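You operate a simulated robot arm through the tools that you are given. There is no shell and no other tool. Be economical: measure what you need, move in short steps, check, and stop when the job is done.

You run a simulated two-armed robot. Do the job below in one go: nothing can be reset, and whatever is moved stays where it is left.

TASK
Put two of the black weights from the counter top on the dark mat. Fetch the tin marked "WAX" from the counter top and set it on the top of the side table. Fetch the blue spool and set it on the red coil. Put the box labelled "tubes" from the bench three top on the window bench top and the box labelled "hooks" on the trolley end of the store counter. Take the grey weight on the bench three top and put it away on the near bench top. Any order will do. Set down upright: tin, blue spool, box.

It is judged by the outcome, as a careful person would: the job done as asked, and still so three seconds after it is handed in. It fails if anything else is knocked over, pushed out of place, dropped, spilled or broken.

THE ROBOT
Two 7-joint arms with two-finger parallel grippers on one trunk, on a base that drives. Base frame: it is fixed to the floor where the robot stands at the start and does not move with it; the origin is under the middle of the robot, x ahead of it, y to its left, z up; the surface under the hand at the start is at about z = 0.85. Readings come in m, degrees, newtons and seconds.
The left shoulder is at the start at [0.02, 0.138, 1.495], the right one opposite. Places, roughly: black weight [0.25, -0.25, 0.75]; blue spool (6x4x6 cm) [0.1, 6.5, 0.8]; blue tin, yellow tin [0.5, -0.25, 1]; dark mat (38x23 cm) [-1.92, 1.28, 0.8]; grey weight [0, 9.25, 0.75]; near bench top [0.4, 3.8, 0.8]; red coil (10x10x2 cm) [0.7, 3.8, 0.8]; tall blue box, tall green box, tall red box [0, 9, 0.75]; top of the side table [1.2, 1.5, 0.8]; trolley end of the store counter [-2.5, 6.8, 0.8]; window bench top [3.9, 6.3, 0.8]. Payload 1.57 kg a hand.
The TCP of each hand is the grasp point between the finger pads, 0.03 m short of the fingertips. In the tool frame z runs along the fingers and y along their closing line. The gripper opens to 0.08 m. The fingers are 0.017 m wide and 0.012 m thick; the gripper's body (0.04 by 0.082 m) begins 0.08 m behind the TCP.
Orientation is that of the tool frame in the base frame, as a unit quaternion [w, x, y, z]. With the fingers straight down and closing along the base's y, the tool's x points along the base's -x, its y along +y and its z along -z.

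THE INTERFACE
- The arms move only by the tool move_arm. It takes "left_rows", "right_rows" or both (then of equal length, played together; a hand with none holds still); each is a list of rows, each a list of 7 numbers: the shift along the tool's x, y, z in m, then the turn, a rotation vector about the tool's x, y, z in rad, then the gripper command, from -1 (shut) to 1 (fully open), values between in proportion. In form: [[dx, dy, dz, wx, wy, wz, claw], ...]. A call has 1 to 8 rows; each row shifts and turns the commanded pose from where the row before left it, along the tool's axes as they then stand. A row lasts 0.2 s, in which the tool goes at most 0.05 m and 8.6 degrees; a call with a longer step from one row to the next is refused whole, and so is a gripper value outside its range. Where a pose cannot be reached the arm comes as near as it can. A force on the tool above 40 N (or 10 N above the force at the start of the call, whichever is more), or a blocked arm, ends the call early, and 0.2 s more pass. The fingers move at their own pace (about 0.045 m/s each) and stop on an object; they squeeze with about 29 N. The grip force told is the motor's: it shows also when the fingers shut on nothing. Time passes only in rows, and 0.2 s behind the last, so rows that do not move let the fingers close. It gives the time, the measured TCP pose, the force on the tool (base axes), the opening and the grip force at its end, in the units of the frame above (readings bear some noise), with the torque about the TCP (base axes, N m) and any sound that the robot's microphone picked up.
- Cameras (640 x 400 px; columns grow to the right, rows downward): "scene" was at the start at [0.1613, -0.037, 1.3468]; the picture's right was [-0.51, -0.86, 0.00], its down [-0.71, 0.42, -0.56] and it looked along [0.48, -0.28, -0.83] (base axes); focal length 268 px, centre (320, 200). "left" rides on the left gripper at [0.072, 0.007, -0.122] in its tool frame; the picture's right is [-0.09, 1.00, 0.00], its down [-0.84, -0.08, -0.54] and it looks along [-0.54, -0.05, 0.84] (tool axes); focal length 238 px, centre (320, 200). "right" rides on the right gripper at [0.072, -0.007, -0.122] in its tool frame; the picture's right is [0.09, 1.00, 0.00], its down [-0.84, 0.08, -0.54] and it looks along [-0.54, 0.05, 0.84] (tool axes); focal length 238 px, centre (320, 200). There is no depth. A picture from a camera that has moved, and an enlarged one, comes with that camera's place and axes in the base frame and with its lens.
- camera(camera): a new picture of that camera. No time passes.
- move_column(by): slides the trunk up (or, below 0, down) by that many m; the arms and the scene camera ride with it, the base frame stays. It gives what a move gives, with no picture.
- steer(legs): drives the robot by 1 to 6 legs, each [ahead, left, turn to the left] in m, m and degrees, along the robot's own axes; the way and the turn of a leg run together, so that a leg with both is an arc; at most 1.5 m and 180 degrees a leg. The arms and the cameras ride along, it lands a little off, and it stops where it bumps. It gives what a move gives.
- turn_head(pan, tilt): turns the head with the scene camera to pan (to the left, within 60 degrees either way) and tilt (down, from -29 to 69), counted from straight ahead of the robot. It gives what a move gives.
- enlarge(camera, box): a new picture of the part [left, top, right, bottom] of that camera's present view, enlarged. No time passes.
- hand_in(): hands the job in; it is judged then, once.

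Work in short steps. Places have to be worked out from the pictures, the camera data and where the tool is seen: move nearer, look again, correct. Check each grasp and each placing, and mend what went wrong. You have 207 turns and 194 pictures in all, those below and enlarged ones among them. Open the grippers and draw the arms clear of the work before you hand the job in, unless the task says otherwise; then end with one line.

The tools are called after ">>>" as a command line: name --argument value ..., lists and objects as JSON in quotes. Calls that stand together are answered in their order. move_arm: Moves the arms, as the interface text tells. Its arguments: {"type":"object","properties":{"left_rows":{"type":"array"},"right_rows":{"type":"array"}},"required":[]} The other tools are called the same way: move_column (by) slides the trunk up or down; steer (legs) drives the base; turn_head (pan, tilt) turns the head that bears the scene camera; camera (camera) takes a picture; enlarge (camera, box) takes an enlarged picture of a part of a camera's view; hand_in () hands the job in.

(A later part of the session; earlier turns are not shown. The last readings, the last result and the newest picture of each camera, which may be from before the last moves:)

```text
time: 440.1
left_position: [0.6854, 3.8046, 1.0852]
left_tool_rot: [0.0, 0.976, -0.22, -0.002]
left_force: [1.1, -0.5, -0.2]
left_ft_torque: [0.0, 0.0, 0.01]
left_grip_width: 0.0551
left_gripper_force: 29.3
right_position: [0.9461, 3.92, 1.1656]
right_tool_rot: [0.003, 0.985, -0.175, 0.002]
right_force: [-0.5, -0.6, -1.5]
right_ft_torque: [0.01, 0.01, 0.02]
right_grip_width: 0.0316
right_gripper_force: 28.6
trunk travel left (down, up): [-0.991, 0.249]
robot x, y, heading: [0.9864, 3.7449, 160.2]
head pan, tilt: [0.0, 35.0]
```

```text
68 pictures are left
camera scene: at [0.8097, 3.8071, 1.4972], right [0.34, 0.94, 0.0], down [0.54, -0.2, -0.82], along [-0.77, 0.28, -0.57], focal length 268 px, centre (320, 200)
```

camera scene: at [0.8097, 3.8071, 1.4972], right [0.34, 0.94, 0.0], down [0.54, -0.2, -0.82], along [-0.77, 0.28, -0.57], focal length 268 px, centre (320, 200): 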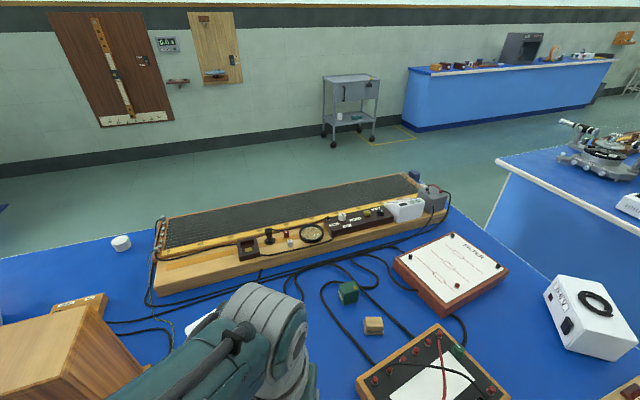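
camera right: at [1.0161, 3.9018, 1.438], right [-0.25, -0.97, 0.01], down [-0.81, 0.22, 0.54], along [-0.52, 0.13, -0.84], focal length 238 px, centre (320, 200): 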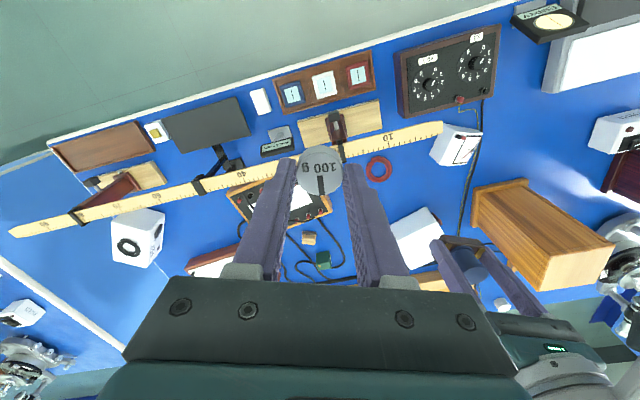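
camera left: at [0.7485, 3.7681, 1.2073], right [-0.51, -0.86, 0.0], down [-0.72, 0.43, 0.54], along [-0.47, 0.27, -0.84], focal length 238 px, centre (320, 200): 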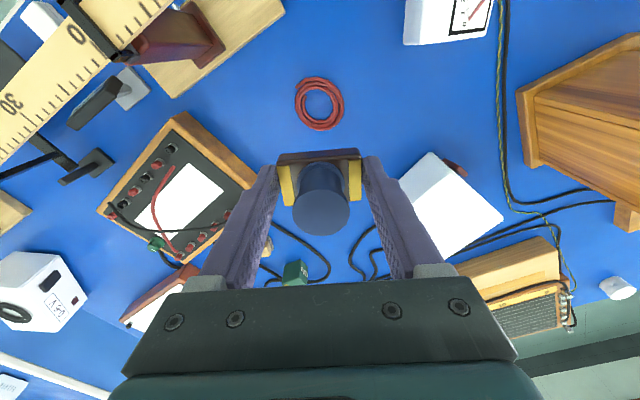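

Aligned over the coil (0.683,3.805). I'll lower another 0.17 m.

>>> move_column --by -0.17

>>> camera --camera "left"

>>> camera --camera "right"

```text
time: 442.0
left_position: [0.6857, 3.8049, 0.9153]
left_tool_rot: [0.001, 0.976, -0.218, -0.002]
left_force: [0.1, -0.2, -1.6]
left_ft_torque: [-0.03, 0.01, -0.01]
left_grip_width: 0.0552
left_gripper_force: 29.5
right_position: [0.9449, 3.9193, 0.9966]
right_tool_rot: [0.002, 0.985, -0.174, 0.001]
right_force: [-0.6, 0.3, -0.8]
right_ft_torque: [0.0, 0.04, 0.01]
right_grip_width: 0.0313
right_gripper_force: 29.1
trunk travel left (down, up): [-0.821, 0.419]
robot x, y, heading: [0.987, 3.7476, 160.2]
head pan, tilt: [0.0, 35.0]
```

```text
67 pictures are left
camera left: at [0.7485, 3.7681, 1.0373], right [-0.51, -0.86, 0.0], down [-0.72, 0.43, 0.54], along [-0.47, 0.27, -0.84], focal length 238 px, centre (320, 200)
```

left: 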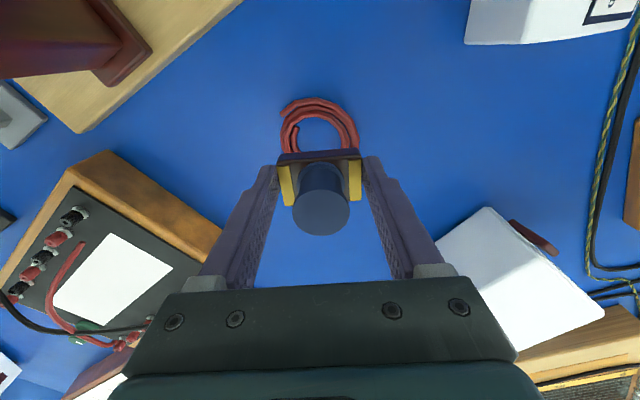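

```text
66 pictures are left
camera right: at [1.0161, 3.9018, 1.118], right [-0.26, -0.97, 0.01], down [-0.81, 0.22, 0.54], along [-0.52, 0.13, -0.84], focal length 238 px, centre (320, 200)
```

right: 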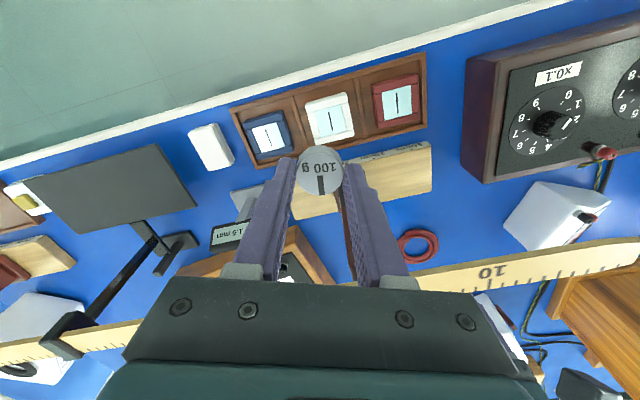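

Spool base is within a few mm of the ring centre. I'll lower the trunk 4.5 cm, then feel for contact with the arm.

>>> move_column --by -0.045

>>> move_arm --left_rows '[[0, 0, 0.004, 0, 0, 0, -1], [0, 0, 0.004, 0, 0, 0, -1], [0, 0, 0.003, 0, 0, 0, -1], [0, 0, 0.003, 0, 0, 0, -1], [0, 0, 0, 0, 0, 0, -1]]'

>>> camera --camera "left"

```text
time: 442.9
left_position: [0.6852, 3.8051, 0.8694]
left_tool_rot: [0.0, 0.976, -0.22, -0.001]
left_force: [0.7, 0.2, -0.5]
left_ft_torque: [0.02, 0.0, -0.04]
left_grip_width: 0.0551
left_gripper_force: 29.4
right_position: [0.9467, 3.9195, 0.9496]
right_tool_rot: [0.003, 0.985, -0.175, 0.002]
right_force: [0.0, -0.1, -1.5]
right_ft_torque: [-0.03, 0.0, -0.01]
right_grip_width: 0.0313
right_gripper_force: 29.4
trunk travel left (down, up): [-0.776, 0.464]
robot x, y, heading: [0.9853, 3.7436, 160.1]
head pan, tilt: [0.0, 35.0]
```

```text
time: 444.1
left_position: [0.6889, 3.8045, 0.8579]
left_tool_rot: [0.0, 0.976, -0.219, -0.002]
left_force: [0.0, 0.9, -1.6]
left_ft_torque: [0.0, 0.03, -0.03]
left_grip_width: 0.055
left_gripper_force: 28.6
right_position: [0.9458, 3.9191, 0.9504]
right_tool_rot: [0.003, 0.985, -0.175, 0.002]
right_force: [-0.2, -1.0, 0.3]
right_ft_torque: [-0.02, 0.02, 0.0]
right_grip_width: 0.0312
right_gripper_force: 29.0
trunk travel left (down, up): [-0.776, 0.464]
robot x, y, heading: [0.9835, 3.7429, 160.1]
head pan, tilt: [0.0, 35.0]
```

```text
65 pictures are left
camera left: at [0.7503, 3.7668, 0.9797], right [-0.51, -0.86, 0.0], down [-0.72, 0.43, 0.54], along [-0.47, 0.27, -0.84], focal length 238 px, centre (320, 200)
```

left: 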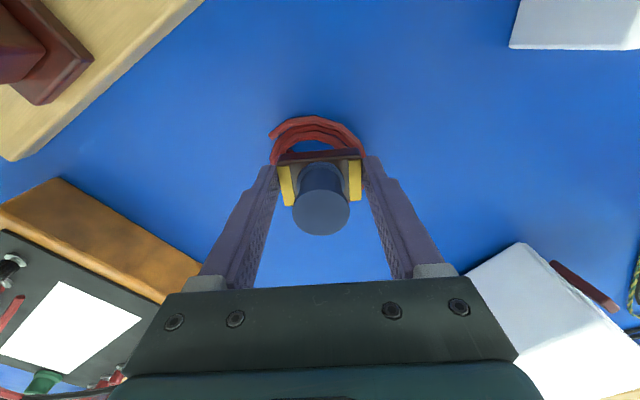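

No contact yet. The ring centre is about 5 mm further ahead; I'll nudge and continue down in small steps.

>>> move_arm --left_rows '[[-0.0053, -0.0019, 0, 0, 0, 0, -1], [0, 0, 0.003, 0, 0, 0, -1], [0, 0, 0.003, 0, 0, 0, -1], [0, 0, 0.003, 0, 0, 0, -1], [0, 0, 0.002, 0, 0, 0, -1], [0, 0, 0, 0, 0, 0, -1]]'

```text
time: 445.5
left_position: [0.6877, 3.8018, 0.8559]
left_tool_rot: [0.002, 0.976, -0.219, -0.002]
left_force: [0.8, 0.8, -1.4]
left_ft_torque: [-0.02, -0.02, 0.02]
left_grip_width: 0.0552
left_gripper_force: 28.2
left hand out of reach, approached as far as the arm can: row 1, 3, 4
right_position: [0.9473, 3.9192, 0.9501]
right_tool_rot: [0.003, 0.985, -0.175, 0.002]
right_force: [0.5, -0.3, 0.0]
right_ft_torque: [0.01, 0.0, 0.0]
right_grip_width: 0.0317
right_gripper_force: 29.4
trunk travel left (down, up): [-0.776, 0.464]
robot x, y, heading: [0.9836, 3.7423, 160.4]
head pan, tilt: [0.0, 35.0]
```

Reach limit: I'll raise the left hand 4 cm (right 2 cm) and lower the trunk 4.5 cm.

>>> move_arm --left_rows '[[-0.0036, -0.004, -0.02, 0, 0, 0, -1], [0, 0, -0.02, 0, 0, 0, -1], [0, 0, 0, 0, 0, 0, -1]]' --right_rows '[[0, 0, -0.01, 0, 0, 0, -1], [0, 0, -0.01, 0, 0, 0, -1], [0, 0, 0, 0, 0, 0, -1]]'

>>> move_column --by -0.04

>>> camera --camera "left"

```text
time: 446.3
left_position: [0.6776, 3.8196, 0.8793]
left_tool_rot: [0.002, 0.976, -0.219, -0.002]
left_force: [0.7, -0.6, -1.1]
left_ft_torque: [0.04, -0.02, -0.02]
left_grip_width: 0.0553
left_gripper_force: 29.0
left hand out of reach, approached as far as the arm can: row 1, 2
right_position: [0.9458, 3.9214, 0.9715]
right_tool_rot: [0.003, 0.985, -0.174, 0.001]
right_force: [-0.4, -0.4, -0.4]
right_ft_torque: [-0.06, 0.0, 0.02]
right_grip_width: 0.0319
right_gripper_force: 28.6
trunk travel left (down, up): [-0.776, 0.464]
robot x, y, heading: [0.9868, 3.7454, 159.8]
head pan, tilt: [0.0, 35.0]
```

```text
time: 447.1
left_position: [0.6762, 3.8209, 0.84]
left_tool_rot: [0.001, 0.976, -0.218, -0.003]
left_force: [1.8, -0.4, 21.9]
left_ft_torque: [0.04, -0.1, -0.03]
left_grip_width: 0.0554
left_gripper_force: 28.7
right_position: [0.9443, 3.9203, 0.9317]
right_tool_rot: [0.003, 0.985, -0.174, 0.001]
right_force: [-0.2, -0.6, -0.6]
right_ft_torque: [0.01, 0.03, 0.03]
right_grip_width: 0.0318
right_gripper_force: 28.5
trunk travel left (down, up): [-0.736, 0.504]
robot x, y, heading: [0.986, 3.746, 160.2]
head pan, tilt: [0.0, 35.0]
```

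```text
64 pictures are left
camera left: at [0.7378, 3.7843, 0.9626], right [-0.51, -0.86, 0.0], down [-0.72, 0.43, 0.55], along [-0.47, 0.28, -0.84], focal length 238 px, centre (320, 200)
```

left: 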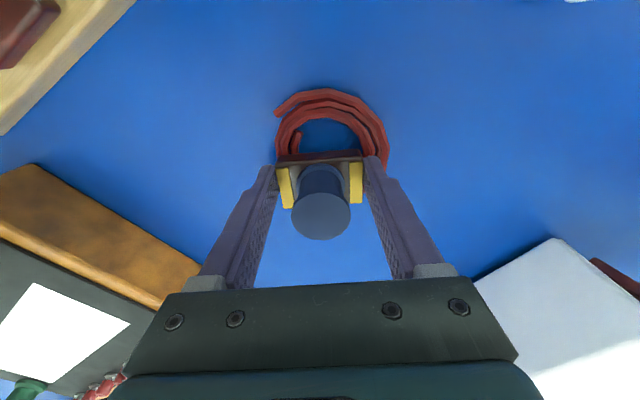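

The hand drifted 2 cm and touched down off-centre. I'll lift 2 cm, shift back, and look again.

>>> move_arm --left_rows '[[0, 0, -0.02, 0, 0, 0, -1], [0.014, 0.0088, 0, 0, 0, 0, -1], [0, 0, 0, 0, 0, 0, -1]]'

>>> camera --camera "left"

```text
time: 447.9
left_position: [0.6738, 3.8199, 0.8431]
left_tool_rot: [0.002, 0.976, -0.219, -0.001]
left_force: [0.0, -1.3, -1.2]
left_ft_torque: [-0.02, 0.02, -0.02]
left_grip_width: 0.0552
left_gripper_force: 29.5
left hand out of reach, approached as far as the arm can: row 1, 2
right_position: [0.9439, 3.9207, 0.9301]
right_tool_rot: [0.003, 0.985, -0.175, 0.001]
right_force: [0.6, 0.5, -0.8]
right_ft_torque: [0.03, 0.02, 0.0]
right_grip_width: 0.0313
right_gripper_force: 29.1
trunk travel left (down, up): [-0.736, 0.504]
robot x, y, heading: [0.9869, 3.7447, 160.2]
head pan, tilt: [0.0, 35.0]
```

```text
63 pictures are left
camera left: at [0.7358, 3.7834, 0.9644], right [-0.51, -0.86, 0.0], down [-0.72, 0.43, 0.54], along [-0.47, 0.27, -0.84], focal length 238 px, centre (320, 200)
```

left: 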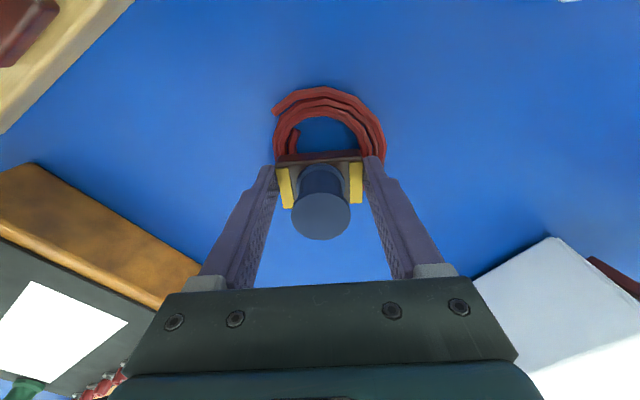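

The arm's IK is stuck there, so I'll position with the base instead: raise the trunk 4 cm, shift the robot 15 mm back and 8 mm left, and check.

>>> move_column --by 0.04

>>> steer --legs '[[-0.015, 0.009, 0]]'

>>> camera --camera "left"

```text
time: 448.7
left_position: [0.673, 3.8193, 0.8828]
left_tool_rot: [0.002, 0.976, -0.218, -0.001]
left_force: [-0.4, 0.1, -1.7]
left_ft_torque: [0.01, 0.02, -0.02]
left_grip_width: 0.0554
left_gripper_force: 29.3
right_position: [0.9454, 3.9195, 0.9716]
right_tool_rot: [0.003, 0.985, -0.174, 0.002]
right_force: [-0.3, 0.1, -0.1]
right_ft_torque: [-0.03, 0.01, -0.01]
right_grip_width: 0.0315
right_gripper_force: 29.3
trunk travel left (down, up): [-0.776, 0.464]
robot x, y, heading: [0.9851, 3.7452, 160.1]
head pan, tilt: [0.0, 35.0]
```

```text
time: 449.5
left_position: [0.6842, 3.807, 0.8818]
left_tool_rot: [0.002, 0.976, -0.22, -0.001]
left_force: [-0.3, 0.3, -1.8]
left_ft_torque: [-0.01, -0.01, 0.0]
left_grip_width: 0.0553
left_gripper_force: 28.9
right_position: [0.9566, 3.9081, 0.9704]
right_tool_rot: [0.003, 0.985, -0.175, 0.001]
right_force: [-0.4, 0.6, -0.3]
right_ft_torque: [0.02, -0.03, 0.02]
right_grip_width: 0.0319
right_gripper_force: 29.3
trunk travel left (down, up): [-0.776, 0.464]
robot x, y, heading: [1.0012, 3.7307, 160.0]
head pan, tilt: [0.0, 35.0]
```

```text
62 pictures are left
camera left: at [0.7465, 3.7699, 1.0046], right [-0.51, -0.86, 0.0], down [-0.72, 0.43, 0.54], along [-0.47, 0.27, -0.84], focal length 238 px, centre (320, 200)
```

left: 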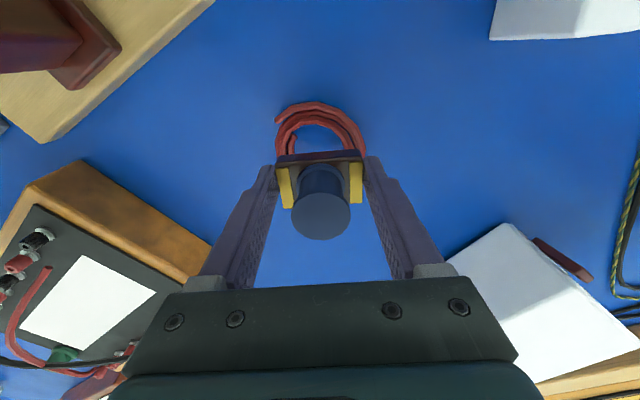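

Now centred over the ring within ~4 mm. I'll lower the trunk to contact.

>>> move_column --by -0.038

```text
time: 450.3
left_position: [0.6841, 3.806, 0.8443]
left_tool_rot: [0.001, 0.976, -0.219, -0.001]
left_force: [0.7, 0.8, -0.7]
left_ft_torque: [-0.04, -0.02, 0.0]
left_grip_width: 0.055
left_gripper_force: 28.8
right_position: [0.9569, 3.9064, 0.9342]
right_tool_rot: [0.004, 0.985, -0.175, 0.001]
right_force: [-0.3, -0.1, -0.7]
right_ft_torque: [0.02, 0.01, 0.01]
right_grip_width: 0.0316
right_gripper_force: 28.6
trunk travel left (down, up): [-0.738, 0.502]
robot x, y, heading: [0.9952, 3.7294, 160.2]
head pan, tilt: [0.0, 35.0]
```

>>> move_column --by -0.003

>>> move_column --by -0.002

>>> camera --camera "left"

```text
time: 450.8
left_position: [0.6843, 3.8062, 0.8409]
left_tool_rot: [0.001, 0.976, -0.219, -0.001]
left_force: [-0.7, -0.1, 0.0]
left_ft_torque: [-0.01, 0.0, -0.03]
left_grip_width: 0.055
left_gripper_force: 29.7
right_position: [0.9567, 3.9059, 0.9294]
right_tool_rot: [0.003, 0.985, -0.174, 0.001]
right_force: [-1.4, 0.5, -1.2]
right_ft_torque: [-0.02, -0.01, 0.02]
right_grip_width: 0.0317
right_gripper_force: 29.4
trunk travel left (down, up): [-0.735, 0.505]
robot x, y, heading: [0.9963, 3.7291, 160.1]
head pan, tilt: [0.0, 35.0]
```

```text
time: 451.4
left_position: [0.6831, 3.8063, 0.8409]
left_tool_rot: [0.002, 0.976, -0.22, -0.001]
left_force: [6.8, -4.5, 28.7]
left_ft_torque: [0.18, -0.19, -0.05]
left_grip_width: 0.0552
left_gripper_force: 29.3
right_position: [0.9556, 3.907, 0.9295]
right_tool_rot: [0.003, 0.985, -0.173, 0.001]
right_force: [-0.3, -0.5, -0.9]
right_ft_torque: [-0.02, 0.02, 0.01]
right_grip_width: 0.0317
right_gripper_force: 28.3
trunk travel left (down, up): [-0.733, 0.507]
robot x, y, heading: [0.9966, 3.729, 159.9]
head pan, tilt: [0.0, 35.0]
```

```text
61 pictures are left
camera left: at [0.7461, 3.7701, 0.9628], right [-0.51, -0.86, 0.0], down [-0.72, 0.43, 0.54], along [-0.47, 0.27, -0.84], focal length 238 px, centre (320, 200)
```

left: 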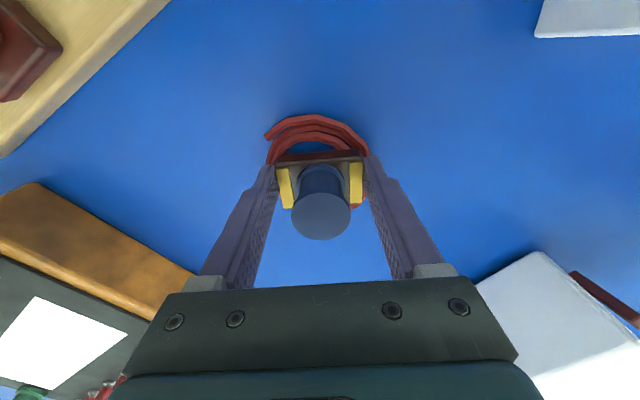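

In contact with the coil (≈29 N). I'll open the left gripper and look.

>>> move_arm --left_rows '[[0, 0, 0, 0, 0, 0, 0.6], [0, 0, 0, 0, 0, 0, 0.9], [0, 0, 0, 0, 0, 0, 1], [0, 0, 0, 0, 0, 0, 1]]'

>>> move_column --by 0.2

>>> camera --camera "left"

```text
time: 452.4
left_position: [0.6802, 3.8034, 0.8399]
left_tool_rot: [0.004, 0.976, -0.22, -0.003]
left_force: [1.2, -10.0, 38.8]
left_ft_torque: [0.53, -0.51, -0.17]
left_grip_width: 0.0672
left_gripper_force: 0.1
right_position: [0.9547, 3.9057, 0.9281]
right_tool_rot: [0.004, 0.985, -0.173, 0.0]
right_force: [0.0, 0.0, -0.9]
right_ft_torque: [-0.01, -0.02, 0.02]
right_grip_width: 0.0315
right_gripper_force: 28.6
trunk travel left (down, up): [-0.733, 0.507]
robot x, y, heading: [0.9965, 3.7272, 160.3]
head pan, tilt: [0.0, 35.0]
```

```text
time: 454.5
left_position: [0.6831, 3.8064, 1.0388]
left_tool_rot: [0.001, 0.976, -0.219, -0.002]
left_force: [0.0, 0.1, 0.8]
left_ft_torque: [0.01, 0.0, -0.02]
left_grip_width: 0.0801
left_gripper_force: 0.1
right_position: [0.9555, 3.9067, 1.1276]
right_tool_rot: [0.004, 0.985, -0.174, 0.001]
right_force: [0.9, -0.2, -1.8]
right_ft_torque: [0.05, -0.02, -0.01]
right_grip_width: 0.0316
right_gripper_force: 29.5
trunk travel left (down, up): [-0.933, 0.307]
robot x, y, heading: [0.997, 3.7275, 159.9]
head pan, tilt: [0.0, 35.0]
```

```text
60 pictures are left
camera left: at [0.7465, 3.7699, 1.1616], right [-0.51, -0.86, 0.0], down [-0.72, 0.43, 0.54], along [-0.47, 0.27, -0.84], focal length 238 px, centre (320, 200)
```

left: 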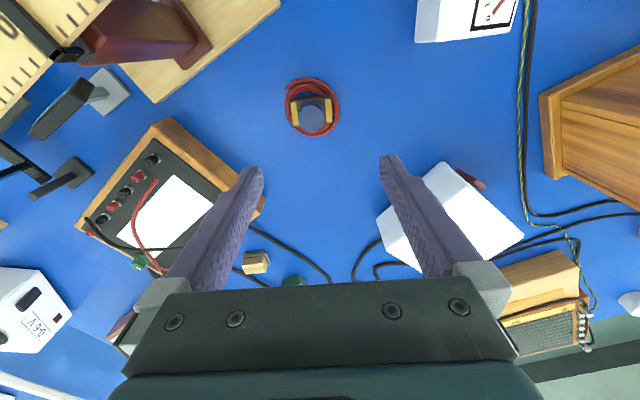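

The spool appears to stand on the coil. I'll enlarge to verify.

>>> enlarge --camera "left" --box '[260, 60, 370, 150]'

```text
4.44 times, centred on (315, 105) of left
camera zoom: at [0.7465, 3.7699, 1.1616], right [-0.51, -0.86, 0.0], down [-0.72, 0.43, 0.54], along [-0.47, 0.27, -0.84], focal length 1059 px, centre (342, 622)
```

zoom: 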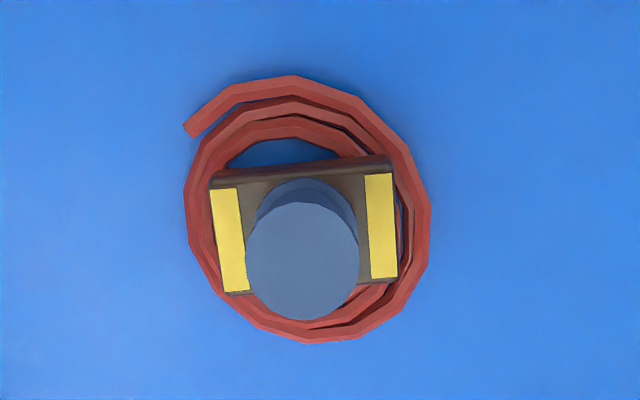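

The spool is upright on the coil. For the weight I'll use the free south-east corner of the near bench, (0.95,2.935). I'll raise the trunk, back out and drive round to the south end facing +y.

>>> move_column --by 0.25

>>> steer --legs '[[-0.6, 0, 0], [0, 0, -70], [-1.15, 0, 0], [0, 0.7, 0]]'

>>> turn_head --pan -15 --tilt 40

>>> camera --camera "scene"

```text
time: 457.1
left_position: [0.6834, 3.806, 1.2893]
left_tool_rot: [0.002, 0.976, -0.219, -0.001]
left_force: [-0.3, -0.3, 0.8]
left_ft_torque: [-0.02, 0.01, -0.03]
left_grip_width: 0.0799
left_gripper_force: 0.1
right_position: [0.9562, 3.9062, 1.3776]
right_tool_rot: [0.003, 0.985, -0.174, 0.002]
right_force: [0.2, -0.8, -1.3]
right_ft_torque: [-0.05, 0.01, 0.0]
right_grip_width: 0.0315
right_gripper_force: 29.0
trunk travel left (down, up): [-1.183, 0.057]
robot x, y, heading: [0.9978, 3.7301, 160.1]
head pan, tilt: [0.0, 35.0]
```

```text
time: 472.4
left_position: [0.8232, 2.7181, 1.2895]
left_tool_rot: [-0.001, -0.668, 0.744, 0.001]
left_force: [-0.2, 0.2, 0.0]
left_ft_torque: [0.01, 0.01, 0.0]
left_grip_width: 0.08
left_gripper_force: 0.0
right_position: [1.0077, 2.4946, 1.3784]
right_tool_rot: [-0.003, -0.701, 0.713, 0.0]
right_force: [-0.6, -0.3, -0.8]
right_ft_torque: [0.01, 0.01, 0.02]
right_grip_width: 0.0317
right_gripper_force: 28.5
trunk travel left (down, up): [-1.183, 0.057]
robot x, y, heading: [0.8526, 2.3947, 89.1]
head pan, tilt: [0.0, 35.0]
```

```text
time: 473.2
left_position: [0.8239, 2.7179, 1.2899]
left_tool_rot: [0.0, -0.668, 0.744, 0.002]
left_force: [-0.8, 0.3, 0.0]
left_ft_torque: [0.03, 0.04, 0.02]
left_grip_width: 0.0802
left_gripper_force: 0.0
right_position: [1.0076, 2.4933, 1.3777]
right_tool_rot: [-0.003, -0.701, 0.713, 0.001]
right_force: [0.1, 0.1, -1.1]
right_ft_torque: [0.03, 0.01, 0.01]
right_grip_width: 0.0315
right_gripper_force: 29.3
trunk travel left (down, up): [-1.183, 0.057]
robot x, y, heading: [0.8521, 2.3968, 89.2]
head pan, tilt: [-15.0, 40.0]
```

```text
58 pictures are left
camera scene: at [0.8788, 2.5778, 1.6816], right [0.96, -0.27, 0.0], down [-0.17, -0.62, -0.77], along [0.21, 0.74, -0.64], focal length 268 px, centre (320, 200)
```

scene: 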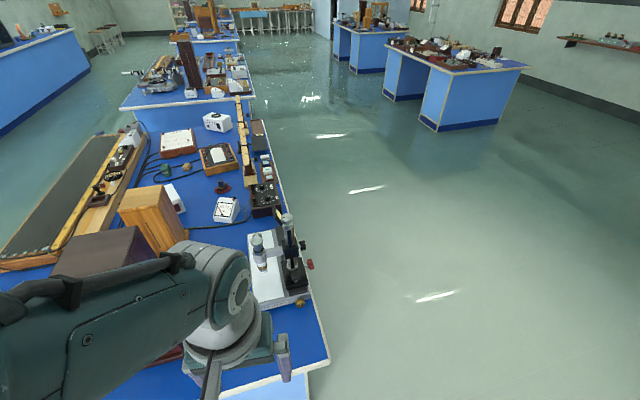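

The corner strip is free; I'll target (0.93,2.94). I'll retract the left hand, set the right hand's pose, and drive forward 0.33 m.

>>> move_arm --left_rows '[[0.04, 0, 0, 0, 0, 0, 0], [0.04, 0, 0, 0, 0, 0, -1], [0.04, 0, 0, 0, 0, 0, -1], [0.03, 0, 0, 0, 0, 0, -1]]' --right_rows '[[-0.02, 0.02, 0.01, 0, 0, 0, -1], [-0.03, 0.02, 0.02, 0, 0, 0, -1], [-0.03, 0.02, 0.02, 0, 0, 0, -1], [-0.03, 0.01, 0, 0, 0, 0, -1]]'

>>> steer --legs '[[0.33, 0, 0.8]]'

>>> camera --camera "right"

>>> camera --camera "left"

```text
time: 474.4
left_position: [0.8004, 2.6311, 1.2192]
left_tool_rot: [-0.015, -0.683, 0.73, 0.027]
left_force: [-0.9, -0.2, 0.2]
left_ft_torque: [-0.02, 0.01, -0.01]
left_grip_width: 0.0
left_gripper_force: 13.6
left hand out of reach, approached as far as the arm can: row 1, 2, 3, 4
right_position: [0.9379, 2.6053, 1.3253]
right_tool_rot: [-0.004, -0.7, 0.714, 0.0]
right_force: [-0.6, -0.1, -0.3]
right_ft_torque: [0.01, 0.02, 0.01]
right_grip_width: 0.0315
right_gripper_force: 29.1
trunk travel left (down, up): [-1.183, 0.057]
robot x, y, heading: [0.8538, 2.3983, 89.2]
head pan, tilt: [-15.0, 40.0]
stopped in row 4 (left hand): the arm was blocked; the commanded pose is now the measured one
```

```text
time: 476.6
left_position: [0.8012, 2.9665, 1.2197]
left_tool_rot: [-0.016, -0.688, 0.725, 0.028]
left_force: [0.0, 0.1, 0.7]
left_ft_torque: [0.03, 0.0, 0.01]
left_grip_width: 0.0
left_gripper_force: 21.6
right_position: [0.9375, 2.9434, 1.3255]
right_tool_rot: [-0.003, -0.705, 0.709, 0.0]
right_force: [0.2, -0.7, -1.6]
right_ft_torque: [-0.01, 0.02, -0.01]
right_grip_width: 0.0317
right_gripper_force: 29.0
trunk travel left (down, up): [-1.183, 0.057]
robot x, y, heading: [0.8578, 2.7333, 89.9]
head pan, tilt: [-15.0, 40.0]
```

```text
57 pictures are left
camera right: at [0.9453, 2.8718, 1.4481], right [-1.0, -0.09, 0.01], down [-0.07, 0.84, 0.54], along [-0.05, 0.54, -0.84], focal length 238 px, centre (320, 200)
```

right: 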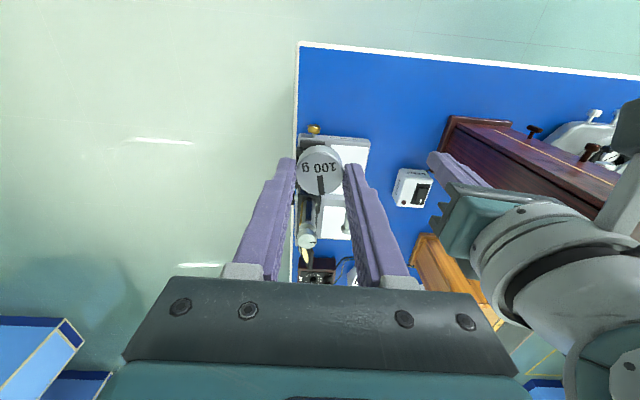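

```text
56 pictures are left
camera left: at [0.7979, 2.8929, 1.3399], right [-0.99, 0.15, 0.06], down [0.16, 0.82, 0.55], along [0.03, 0.55, -0.83], focal length 238 px, centre (320, 200)
```

left: 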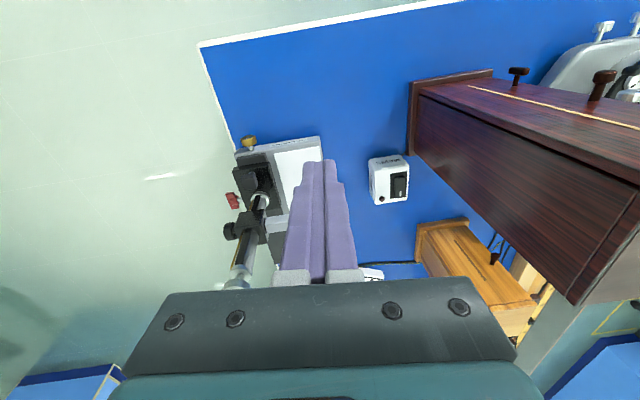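

The corner is clear. I'll raise the left hand, then lower the trunk.

>>> move_arm --left_rows '[[0, 0, -0.03, 0, 0, 0, -1], [0, 0, -0.03, 0, 0, 0, -1], [0, 0, -0.03, 0, 0, 0, -1], [0, 0, 0, 0, 0, 0, -1]]'

>>> move_column --by -0.36

>>> camera --camera "right"

```text
time: 477.8
left_position: [0.7996, 3.0136, 1.2528]
left_tool_rot: [-0.027, -0.701, 0.712, 0.045]
left_force: [0.0, -0.1, 0.1]
left_ft_torque: [-0.03, 0.02, 0.02]
left_grip_width: 0.0002
left_gripper_force: 21.6
left hand out of reach, approached as far as the arm can: row 1, 2, 3
right_position: [0.9377, 2.9424, 1.3249]
right_tool_rot: [-0.003, -0.705, 0.709, 0.0]
right_force: [0.1, 0.7, -0.7]
right_ft_torque: [0.01, 0.03, 0.02]
right_grip_width: 0.0315
right_gripper_force: 28.9
trunk travel left (down, up): [-1.183, 0.057]
robot x, y, heading: [0.8596, 2.7335, 89.9]
head pan, tilt: [-15.0, 40.0]
stopped in row 4 (left hand): the arm was blocked; the commanded pose is now the measured one
```

```text
time: 481.3
left_position: [0.8015, 3.0134, 0.8912]
left_tool_rot: [-0.027, -0.701, 0.712, 0.044]
left_force: [0.6, 0.2, -0.3]
left_ft_torque: [0.01, 0.02, 0.0]
left_grip_width: 0.0
left_gripper_force: 21.2
right_position: [0.9379, 2.9424, 0.9667]
right_tool_rot: [-0.005, -0.705, 0.709, 0.0]
right_force: [0.3, -0.2, -1.2]
right_ft_torque: [0.01, 0.01, 0.05]
right_grip_width: 0.0314
right_gripper_force: 29.5
trunk travel left (down, up): [-0.823, 0.417]
robot x, y, heading: [0.8607, 2.734, 89.6]
head pan, tilt: [-15.0, 40.0]
```

```text
55 pictures are left
camera right: at [0.9453, 2.8718, 1.0881], right [-1.0, -0.09, 0.01], down [-0.07, 0.84, 0.54], along [-0.05, 0.54, -0.84], focal length 238 px, centre (320, 200)
```

right: 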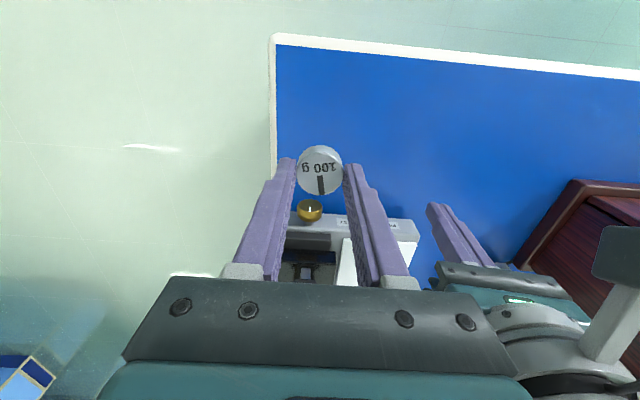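

I'll check the left arm's clearance to the dark cabinet before going lower.

>>> turn_head --pan 30 --tilt 50

>>> camera --camera "scene"

```text
time: 482.4
left_position: [0.7969, 3.0117, 0.8899]
left_tool_rot: [-0.032, -0.701, 0.711, 0.046]
left_force: [-0.8, 0.0, 0.1]
left_ft_torque: [0.03, 0.02, 0.0]
left_grip_width: 0.0
left_gripper_force: 21.7
right_position: [0.9379, 2.9428, 0.9654]
right_tool_rot: [-0.004, -0.705, 0.71, -0.001]
right_force: [-0.8, 0.2, -1.1]
right_ft_torque: [-0.01, 0.01, 0.0]
right_grip_width: 0.0315
right_gripper_force: 29.1
trunk travel left (down, up): [-0.823, 0.417]
robot x, y, heading: [0.8594, 2.7339, 89.8]
head pan, tilt: [30.0, 50.0]
```

```text
54 pictures are left
camera scene: at [0.8725, 2.9123, 1.3143], right [0.98, -0.18, 0.0], down [-0.13, -0.7, -0.71], along [0.13, 0.69, -0.71], focal length 268 px, centre (320, 200)
```

scene: 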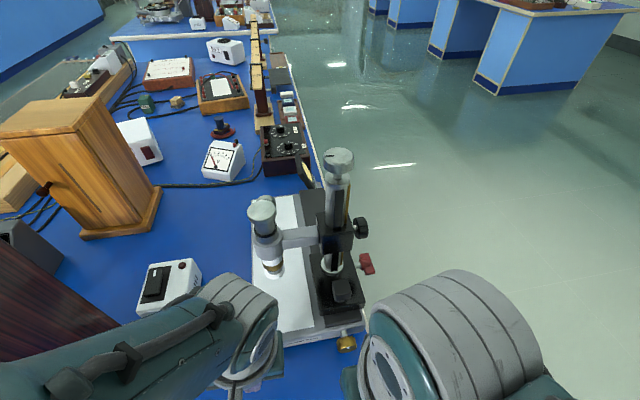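

The spool on the coil is visible and upright; the left arm is in front of the cabinet without contact. I'll lower the weight with the right arm.

>>> move_arm --right_rows '[[0, 0, 0.03, 0, 0, 0, -1], [0, 0, 0.03, 0, 0, 0, -1], [0, 0, 0.03, 0, 0, 0, -1], [0, 0, 0.015, 0, 0, 0, -1], [0, 0, 0, 0, 0, 0, -1]]'

```text
time: 483.6
left_position: [0.7984, 3.013, 0.8918]
left_tool_rot: [-0.03, -0.702, 0.71, 0.044]
left_force: [0.3, 0.0, -0.3]
left_ft_torque: [0.03, -0.03, -0.02]
left_grip_width: 0.0
left_gripper_force: 21.9
right_position: [0.9345, 2.9428, 0.8618]
right_tool_rot: [-0.004, -0.706, 0.709, 0.001]
right_force: [0.1, -0.1, -0.8]
right_ft_torque: [-0.02, 0.01, -0.01]
right_grip_width: 0.0314
right_gripper_force: 29.1
trunk travel left (down, up): [-0.823, 0.417]
robot x, y, heading: [0.858, 2.7355, 90.0]
head pan, tilt: [30.0, 50.0]
```

>>> move_arm --right_rows '[[0, 0, 0.006, 0, 0, 0, -1], [0, 0, 0.005, 0, 0, 0, -1], [0, 0, 0.004, 0, 0, 0, -1], [0, 0, 0.003, 0, 0, 0, -1], [0, 0, 0.003, 0, 0, 0, -1], [0, 0, 0.003, 0, 0, 0, -1]]'

```text
time: 485.0
left_position: [0.7974, 3.0126, 0.892]
left_tool_rot: [-0.03, -0.701, 0.711, 0.046]
left_force: [0.2, -0.2, 0.7]
left_ft_torque: [0.03, 0.02, 0.01]
left_grip_width: 0.0
left_gripper_force: 20.7
right_position: [0.9374, 2.9425, 0.8374]
right_tool_rot: [-0.004, -0.705, 0.709, 0.0]
right_force: [0.7, -3.9, 17.2]
right_ft_torque: [0.03, -0.15, -0.03]
right_grip_width: 0.0315
right_gripper_force: 29.2
trunk travel left (down, up): [-0.823, 0.417]
robot x, y, heading: [0.8596, 2.7325, 90.0]
head pan, tilt: [30.0, 50.0]
```

Contact (17 N). I'll release, lift the trunk and check.

>>> move_arm --right_rows '[[0, 0, -0.001, 0, 0, 0, 0.4], [0, 0, 0, 0, 0, 0, 0.4], [0, 0, 0, 0, 0, 0, 0.4], [0, 0, -0.04, 0, 0, 0, 0.4], [0, 0, -0.04, 0, 0, 0, 0.4]]'

>>> move_column --by 0.3

>>> camera --camera "right"

>>> camera --camera "left"

```text
time: 486.2
left_position: [0.7973, 3.0126, 0.89]
left_tool_rot: [-0.03, -0.702, 0.71, 0.045]
left_force: [-0.3, -0.7, 0.0]
left_ft_torque: [0.01, 0.0, 0.0]
left_grip_width: 0.0
left_gripper_force: 21.3
right_position: [0.9357, 2.9436, 0.9186]
right_tool_rot: [-0.003, -0.705, 0.709, -0.002]
right_force: [-0.5, 0.5, -0.5]
right_ft_torque: [-0.02, -0.01, 0.01]
right_grip_width: 0.0562
right_gripper_force: 0.0
trunk travel left (down, up): [-0.823, 0.417]
robot x, y, heading: [0.8554, 2.7325, 89.7]
head pan, tilt: [30.0, 50.0]
```

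```text
time: 489.2
left_position: [0.7966, 3.0128, 1.1909]
left_tool_rot: [-0.031, -0.702, 0.71, 0.046]
left_force: [0.0, 0.5, -0.2]
left_ft_torque: [0.01, -0.01, -0.02]
left_grip_width: 0.0004
left_gripper_force: 21.4
right_position: [0.9359, 2.9455, 1.2187]
right_tool_rot: [-0.004, -0.705, 0.709, 0.0]
right_force: [-0.3, 0.1, 0.4]
right_ft_torque: [-0.03, -0.01, 0.0]
right_grip_width: 0.0558
right_gripper_force: 0.1
trunk travel left (down, up): [-1.123, 0.117]
robot x, y, heading: [0.8581, 2.732, 89.7]
head pan, tilt: [30.0, 50.0]
```

```text
53 pictures are left
camera right: at [0.9426, 2.8737, 1.341], right [-1.0, -0.09, 0.01], down [-0.07, 0.84, 0.54], along [-0.05, 0.54, -0.84], focal length 238 px, centre (320, 200)
```

right: 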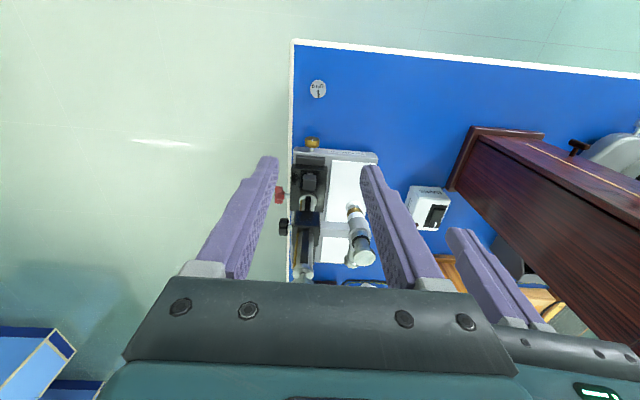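

```text
52 pictures are left
camera left: at [0.8028, 2.9388, 1.3116], right [-0.99, 0.1, 0.11], down [0.15, 0.82, 0.55], along [-0.03, 0.56, -0.83], focal length 238 px, centre (320, 200)
```

left: 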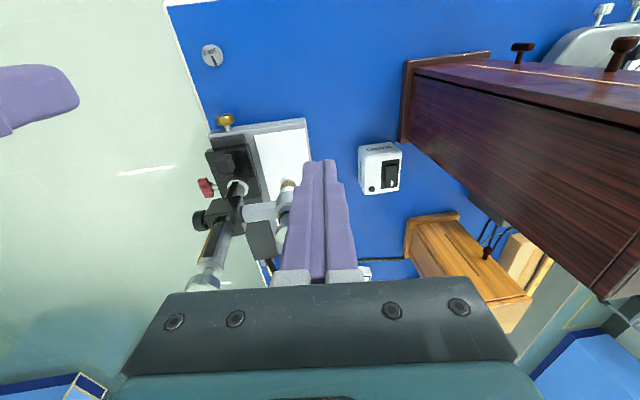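

The weight stands on the near bench corner. Now the boxes: I'll level the left hand, then drive back via the west aisle to bench three.

>>> steer --legs '[[-0.35, 0, 0], [0, 1.45, 0], [0, 0.13, 0], [1.4, 0, 0], [1.4, 0, 0], [1.4, 0, 0]]'

>>> move_arm --left_rows '[[0, 0, 0.02, 0.109, 0.02, 0, -1], [0.03, 0.02, 0, 0, 0, 0, -1], [0.03, 0.02, 0, 0, 0, 0, -1], [0, 0.02, 0, 0, 0, 0, -1]]'

>>> steer --legs '[[1.35, 0, 0], [0.7, 0, 0]]'

>>> turn_head --pan -55 --tilt 40

>>> camera --camera "scene"

```text
time: 518.8
left_position: [-0.5284, 6.8379, 1.1917]
left_tool_rot: [-0.029, -0.675, 0.736, 0.047]
left_force: [0.2, 0.3, 0.1]
left_ft_torque: [0.02, 0.01, 0.0]
left_grip_width: 0.0002
left_gripper_force: 21.2
right_position: [-0.3961, 6.7582, 1.2189]
right_tool_rot: [-0.003, -0.677, 0.736, 0.0]
right_force: [-0.1, 0.6, 0.2]
right_ft_torque: [-0.01, 0.01, 0.02]
right_grip_width: 0.0559
right_gripper_force: 0.0
trunk travel left (down, up): [-1.123, 0.117]
robot x, y, heading: [-0.4916, 6.557, 85.4]
head pan, tilt: [30.0, 50.0]
```

```text
time: 519.8
left_position: [-0.5877, 6.802, 1.1401]
left_tool_rot: [0.001, -0.675, 0.738, 0.0]
left_force: [0.7, 0.9, 0.0]
left_ft_torque: [0.02, 0.0, 0.03]
left_grip_width: 0.0
left_gripper_force: 20.8
left hand out of reach, approached as far as the arm can: row 1, 2, 3, 4
right_position: [-0.3952, 6.76, 1.2191]
right_tool_rot: [-0.004, -0.677, 0.736, 0.001]
right_force: [-0.7, -0.5, -0.1]
right_ft_torque: [-0.02, 0.02, 0.0]
right_grip_width: 0.0559
right_gripper_force: 0.1
trunk travel left (down, up): [-1.123, 0.117]
robot x, y, heading: [-0.4903, 6.554, 85.6]
head pan, tilt: [30.0, 50.0]
```

```text
time: 530.0
left_position: [-0.3896, 8.8516, 1.1403]
left_tool_rot: [0.0, -0.668, 0.744, -0.001]
left_force: [-0.6, -0.4, -1.3]
left_ft_torque: [0.0, 0.02, 0.02]
left_grip_width: 0.0
left_gripper_force: 21.3
right_position: [-0.1964, 8.8058, 1.2186]
right_tool_rot: [-0.003, -0.671, 0.742, 0.001]
right_force: [0.3, -1.4, -0.8]
right_ft_torque: [0.0, 0.0, 0.04]
right_grip_width: 0.056
right_gripper_force: 0.0
trunk travel left (down, up): [-1.123, 0.117]
robot x, y, heading: [-0.297, 8.6037, 84.1]
head pan, tilt: [30.0, 50.0]
```

```text
time: 531.6
left_position: [-0.3881, 8.8515, 1.1416]
left_tool_rot: [0.0, -0.668, 0.744, 0.0]
left_force: [0.1, 0.7, -0.8]
left_ft_torque: [-0.04, -0.05, 0.03]
left_grip_width: 0.0004
left_gripper_force: 21.7
right_position: [-0.1966, 8.8045, 1.2193]
right_tool_rot: [-0.004, -0.671, 0.742, -0.001]
right_force: [-0.6, 0.3, 0.1]
right_ft_torque: [-0.03, -0.01, -0.03]
right_grip_width: 0.0558
right_gripper_force: 0.1
trunk travel left (down, up): [-1.123, 0.117]
robot x, y, heading: [-0.2941, 8.6062, 84.3]
head pan, tilt: [-55.0, 40.0]
```

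```text
51 pictures are left
camera scene: at [-0.2107, 8.7429, 1.6216], right [0.49, -0.87, 0.0], down [-0.56, -0.32, -0.77], along [0.67, 0.38, -0.64], focal length 268 px, centre (320, 200)
```

scene: 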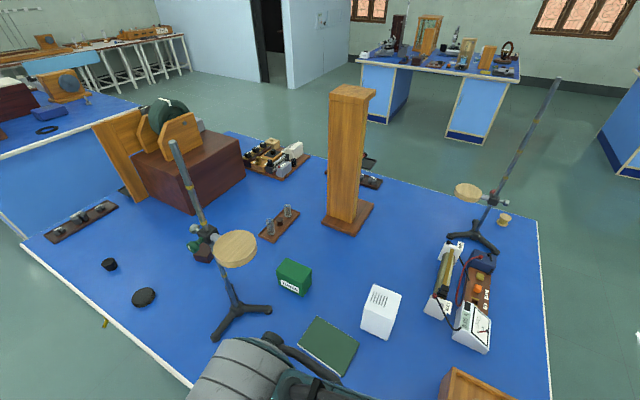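

I'm near bench three (robot at (-0.294,8.606)). I'll enlarge the boxes to judge size and orientation.

>>> enlarge --camera "scene" --box '[190, 220, 370, 340]'

>>> camera --camera "right"

```text
3.33 times, centred on (280, 280) of scene
camera zoom: at [-0.2107, 8.7429, 1.6216], right [0.49, -0.87, 0.0], down [-0.56, -0.32, -0.77], along [0.67, 0.38, -0.64], focal length 894 px, centre (453, -67)
```

zoom: 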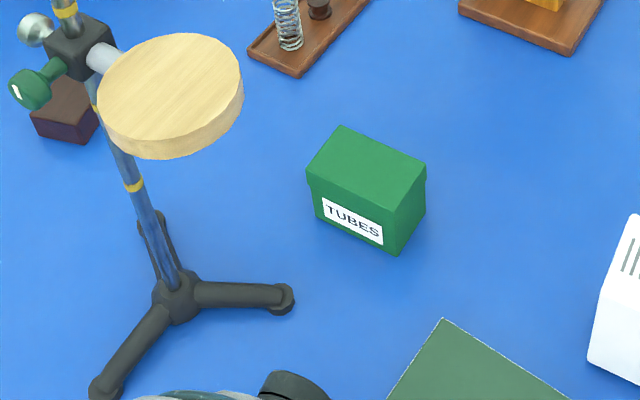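

```text
49 pictures are left
camera right: at [-0.1962, 8.7341, 1.341], right [-1.0, 0.01, 0.01], down [0.01, 0.84, 0.54], along [0.0, 0.54, -0.84], focal length 238 px, centre (320, 200)
```

right: 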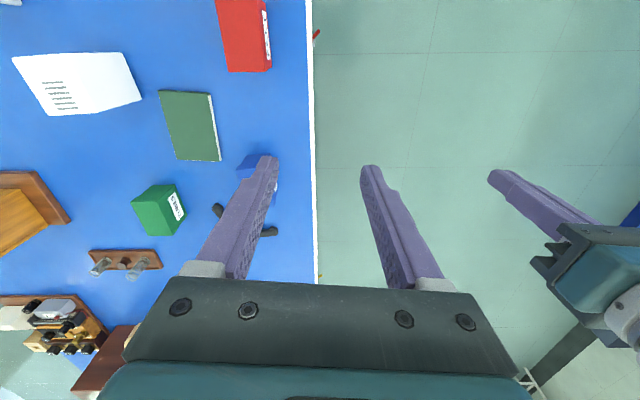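

TUBES measures about 6 (x) × 10 (y) × 8 cm, centred at (0.209,9.079), so the fingers must close along x. I'll turn to heading 30°, yaw the right hand 60°, and tuck the left hand away from the stand.

>>> steer --legs '[[0, 0, -54.3]]'

>>> move_arm --left_rows '[[0.015, 0.01, 0, 0, 0, 0, -1], [0.015, 0.01, 0, 0, 0, 0, -1], [0.015, 0.01, 0, 0, 0, 0, -1], [0.015, 0.01, 0, 0, 0, 0, -1], [0.015, 0, 0, 0, 0, 0, -1], [0, 0, 0, 0, 0, 0, -1], [0, 0, 0, 0, 0, 0, -1]]' --right_rows '[[0, 0, 0, 0, 0, -0.149, 1], [0, 0, 0, 0, 0, -0.149, 1], [0, 0, 0, 0, 0, -0.149, 1], [0, 0, 0, 0, 0, -0.149, 1], [0, 0, 0, 0, 0, -0.149, 1], [0, 0, 0, 0, 0, -0.149, 1], [0, 0, 0, 0, 0, -0.149, 1]]'

>>> camera --camera "right"

```text
time: 534.5
left_position: [-0.1488, 8.8248, 1.1405]
left_tool_rot: [0.001, -0.258, 0.966, -0.001]
left_force: [-0.7, -0.2, -0.9]
left_ft_torque: [0.07, 0.01, -0.01]
left_grip_width: 0.0
left_gripper_force: 21.1
right_position: [-0.0721, 8.6421, 1.22]
right_tool_rot: [-0.003, -0.259, 0.966, 0.002]
right_force: [-0.9, 0.1, 0.1]
right_ft_torque: [0.0, 0.0, 0.0]
right_grip_width: 0.056
right_gripper_force: 0.0
trunk travel left (down, up): [-1.123, 0.117]
robot x, y, heading: [-0.2963, 8.6038, 30.3]
head pan, tilt: [-55.0, 40.0]
```

```text
time: 536.1
left_position: [-0.2186, 8.8256, 1.1077]
left_tool_rot: [-0.001, -0.258, 0.966, 0.0]
left_force: [-0.1, -0.1, -0.1]
left_ft_torque: [0.0, 0.0, -0.03]
left_grip_width: 0.0
left_gripper_force: 21.7
left hand out of reach, approached as far as the arm can: row 1, 2, 3, 4, 5
right_position: [-0.0737, 8.6418, 1.2195]
right_tool_rot: [0.002, 0.707, -0.707, -0.003]
right_force: [-0.2, -0.4, 0.4]
right_ft_torque: [0.03, -0.02, 0.0]
right_grip_width: 0.0798
right_gripper_force: 0.0
trunk travel left (down, up): [-1.123, 0.117]
robot x, y, heading: [-0.2976, 8.6007, 30.5]
head pan, tilt: [-55.0, 40.0]
```

```text
48 pictures are left
camera right: at [-0.0651, 8.5706, 1.3411], right [-1.0, -0.09, 0.01], down [-0.07, 0.84, 0.54], along [-0.06, 0.54, -0.84], focal length 238 px, centre (320, 200)
```

right: 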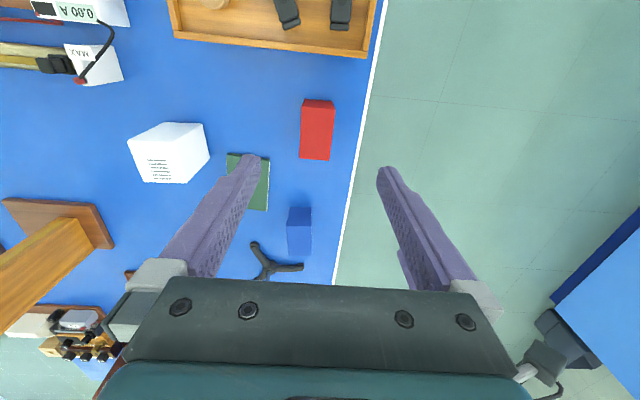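

The yaw is exact (closing along x). HOOKS is also oriented the same way, centred near (-0.058,8.98). I'll raise and extend the right hand, then drive in so it arrives over TUBES clear of the stand's disc.

>>> move_arm --right_rows '[[0, 0, -0.035, 0, 0, 0, 1], [0, 0, -0.035, 0, 0, 0, 1], [-0.0193, -0.0327, 0, 0, 0, 0, 1], [-0.0193, -0.0327, 0, 0, 0, 0, 1], [-0.0193, -0.0327, 0, 0, 0, 0, 1], [-0.0193, -0.0327, 0, 0, 0, 0, 1], [-0.0193, -0.0327, 0, 0, 0, 0, 1]]'

>>> turn_head --pan -20 --tilt -29

>>> steer --legs '[[0.25, 0.25, 0]]'

>>> camera --camera "right"

```text
time: 537.7
left_position: [-0.2192, 8.8254, 1.1079]
left_tool_rot: [-0.001, -0.258, 0.966, -0.001]
left_force: [-0.3, 0.1, 0.5]
left_ft_torque: [-0.01, 0.02, 0.01]
left_grip_width: 0.0
left_gripper_force: 21.2
right_position: [0.0801, 8.7332, 1.2908]
right_tool_rot: [-0.001, -0.707, 0.707, 0.003]
right_force: [-0.4, 0.6, 0.0]
right_ft_torque: [0.0, 0.01, 0.04]
right_grip_width: 0.0803
right_gripper_force: 0.0
right hand out of reach, approached as far as the arm can: row 7
trunk travel left (down, up): [-1.123, 0.117]
robot x, y, heading: [-0.2929, 8.6015, 30.3]
head pan, tilt: [-55.0, 40.0]
```

```text
time: 539.1
left_position: [-0.2183, 8.8256, 1.1077]
left_tool_rot: [0.0, -0.258, 0.966, -0.001]
left_force: [0.4, -0.7, -0.2]
left_ft_torque: [0.0, 0.01, -0.01]
left_grip_width: 0.0
left_gripper_force: 21.1
right_position: [0.0798, 8.7318, 1.2901]
right_tool_rot: [-0.001, -0.707, 0.708, 0.003]
right_force: [-0.7, 0.1, 0.2]
right_ft_torque: [-0.01, -0.01, 0.01]
right_grip_width: 0.08
right_gripper_force: 0.1
trunk travel left (down, up): [-1.123, 0.117]
robot x, y, heading: [-0.2924, 8.6031, 30.2]
head pan, tilt: [-20.0, -28.6]
```

```text
time: 541.4
left_position: [-0.1349, 9.1693, 1.1078]
left_tool_rot: [0.0, -0.258, 0.966, -0.001]
left_force: [0.4, 0.5, 0.1]
left_ft_torque: [0.0, 0.03, -0.01]
left_grip_width: 0.0002
left_gripper_force: 21.4
right_position: [0.1645, 9.0757, 1.2901]
right_tool_rot: [-0.002, -0.707, 0.708, 0.003]
right_force: [-0.3, -0.1, 0.4]
right_ft_torque: [0.03, 0.02, -0.01]
right_grip_width: 0.0799
right_gripper_force: 0.2
trunk travel left (down, up): [-1.123, 0.117]
robot x, y, heading: [-0.2129, 8.9446, 30.3]
head pan, tilt: [-20.0, -28.6]
```

```text
47 pictures are left
camera right: at [0.1711, 9.0041, 1.4113], right [-1.0, -0.09, 0.01], down [-0.07, 0.84, 0.54], along [-0.05, 0.54, -0.84], focal length 238 px, centre (320, 200)
```

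right: 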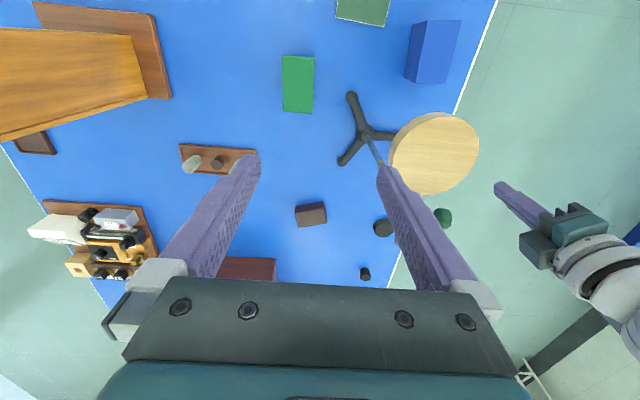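

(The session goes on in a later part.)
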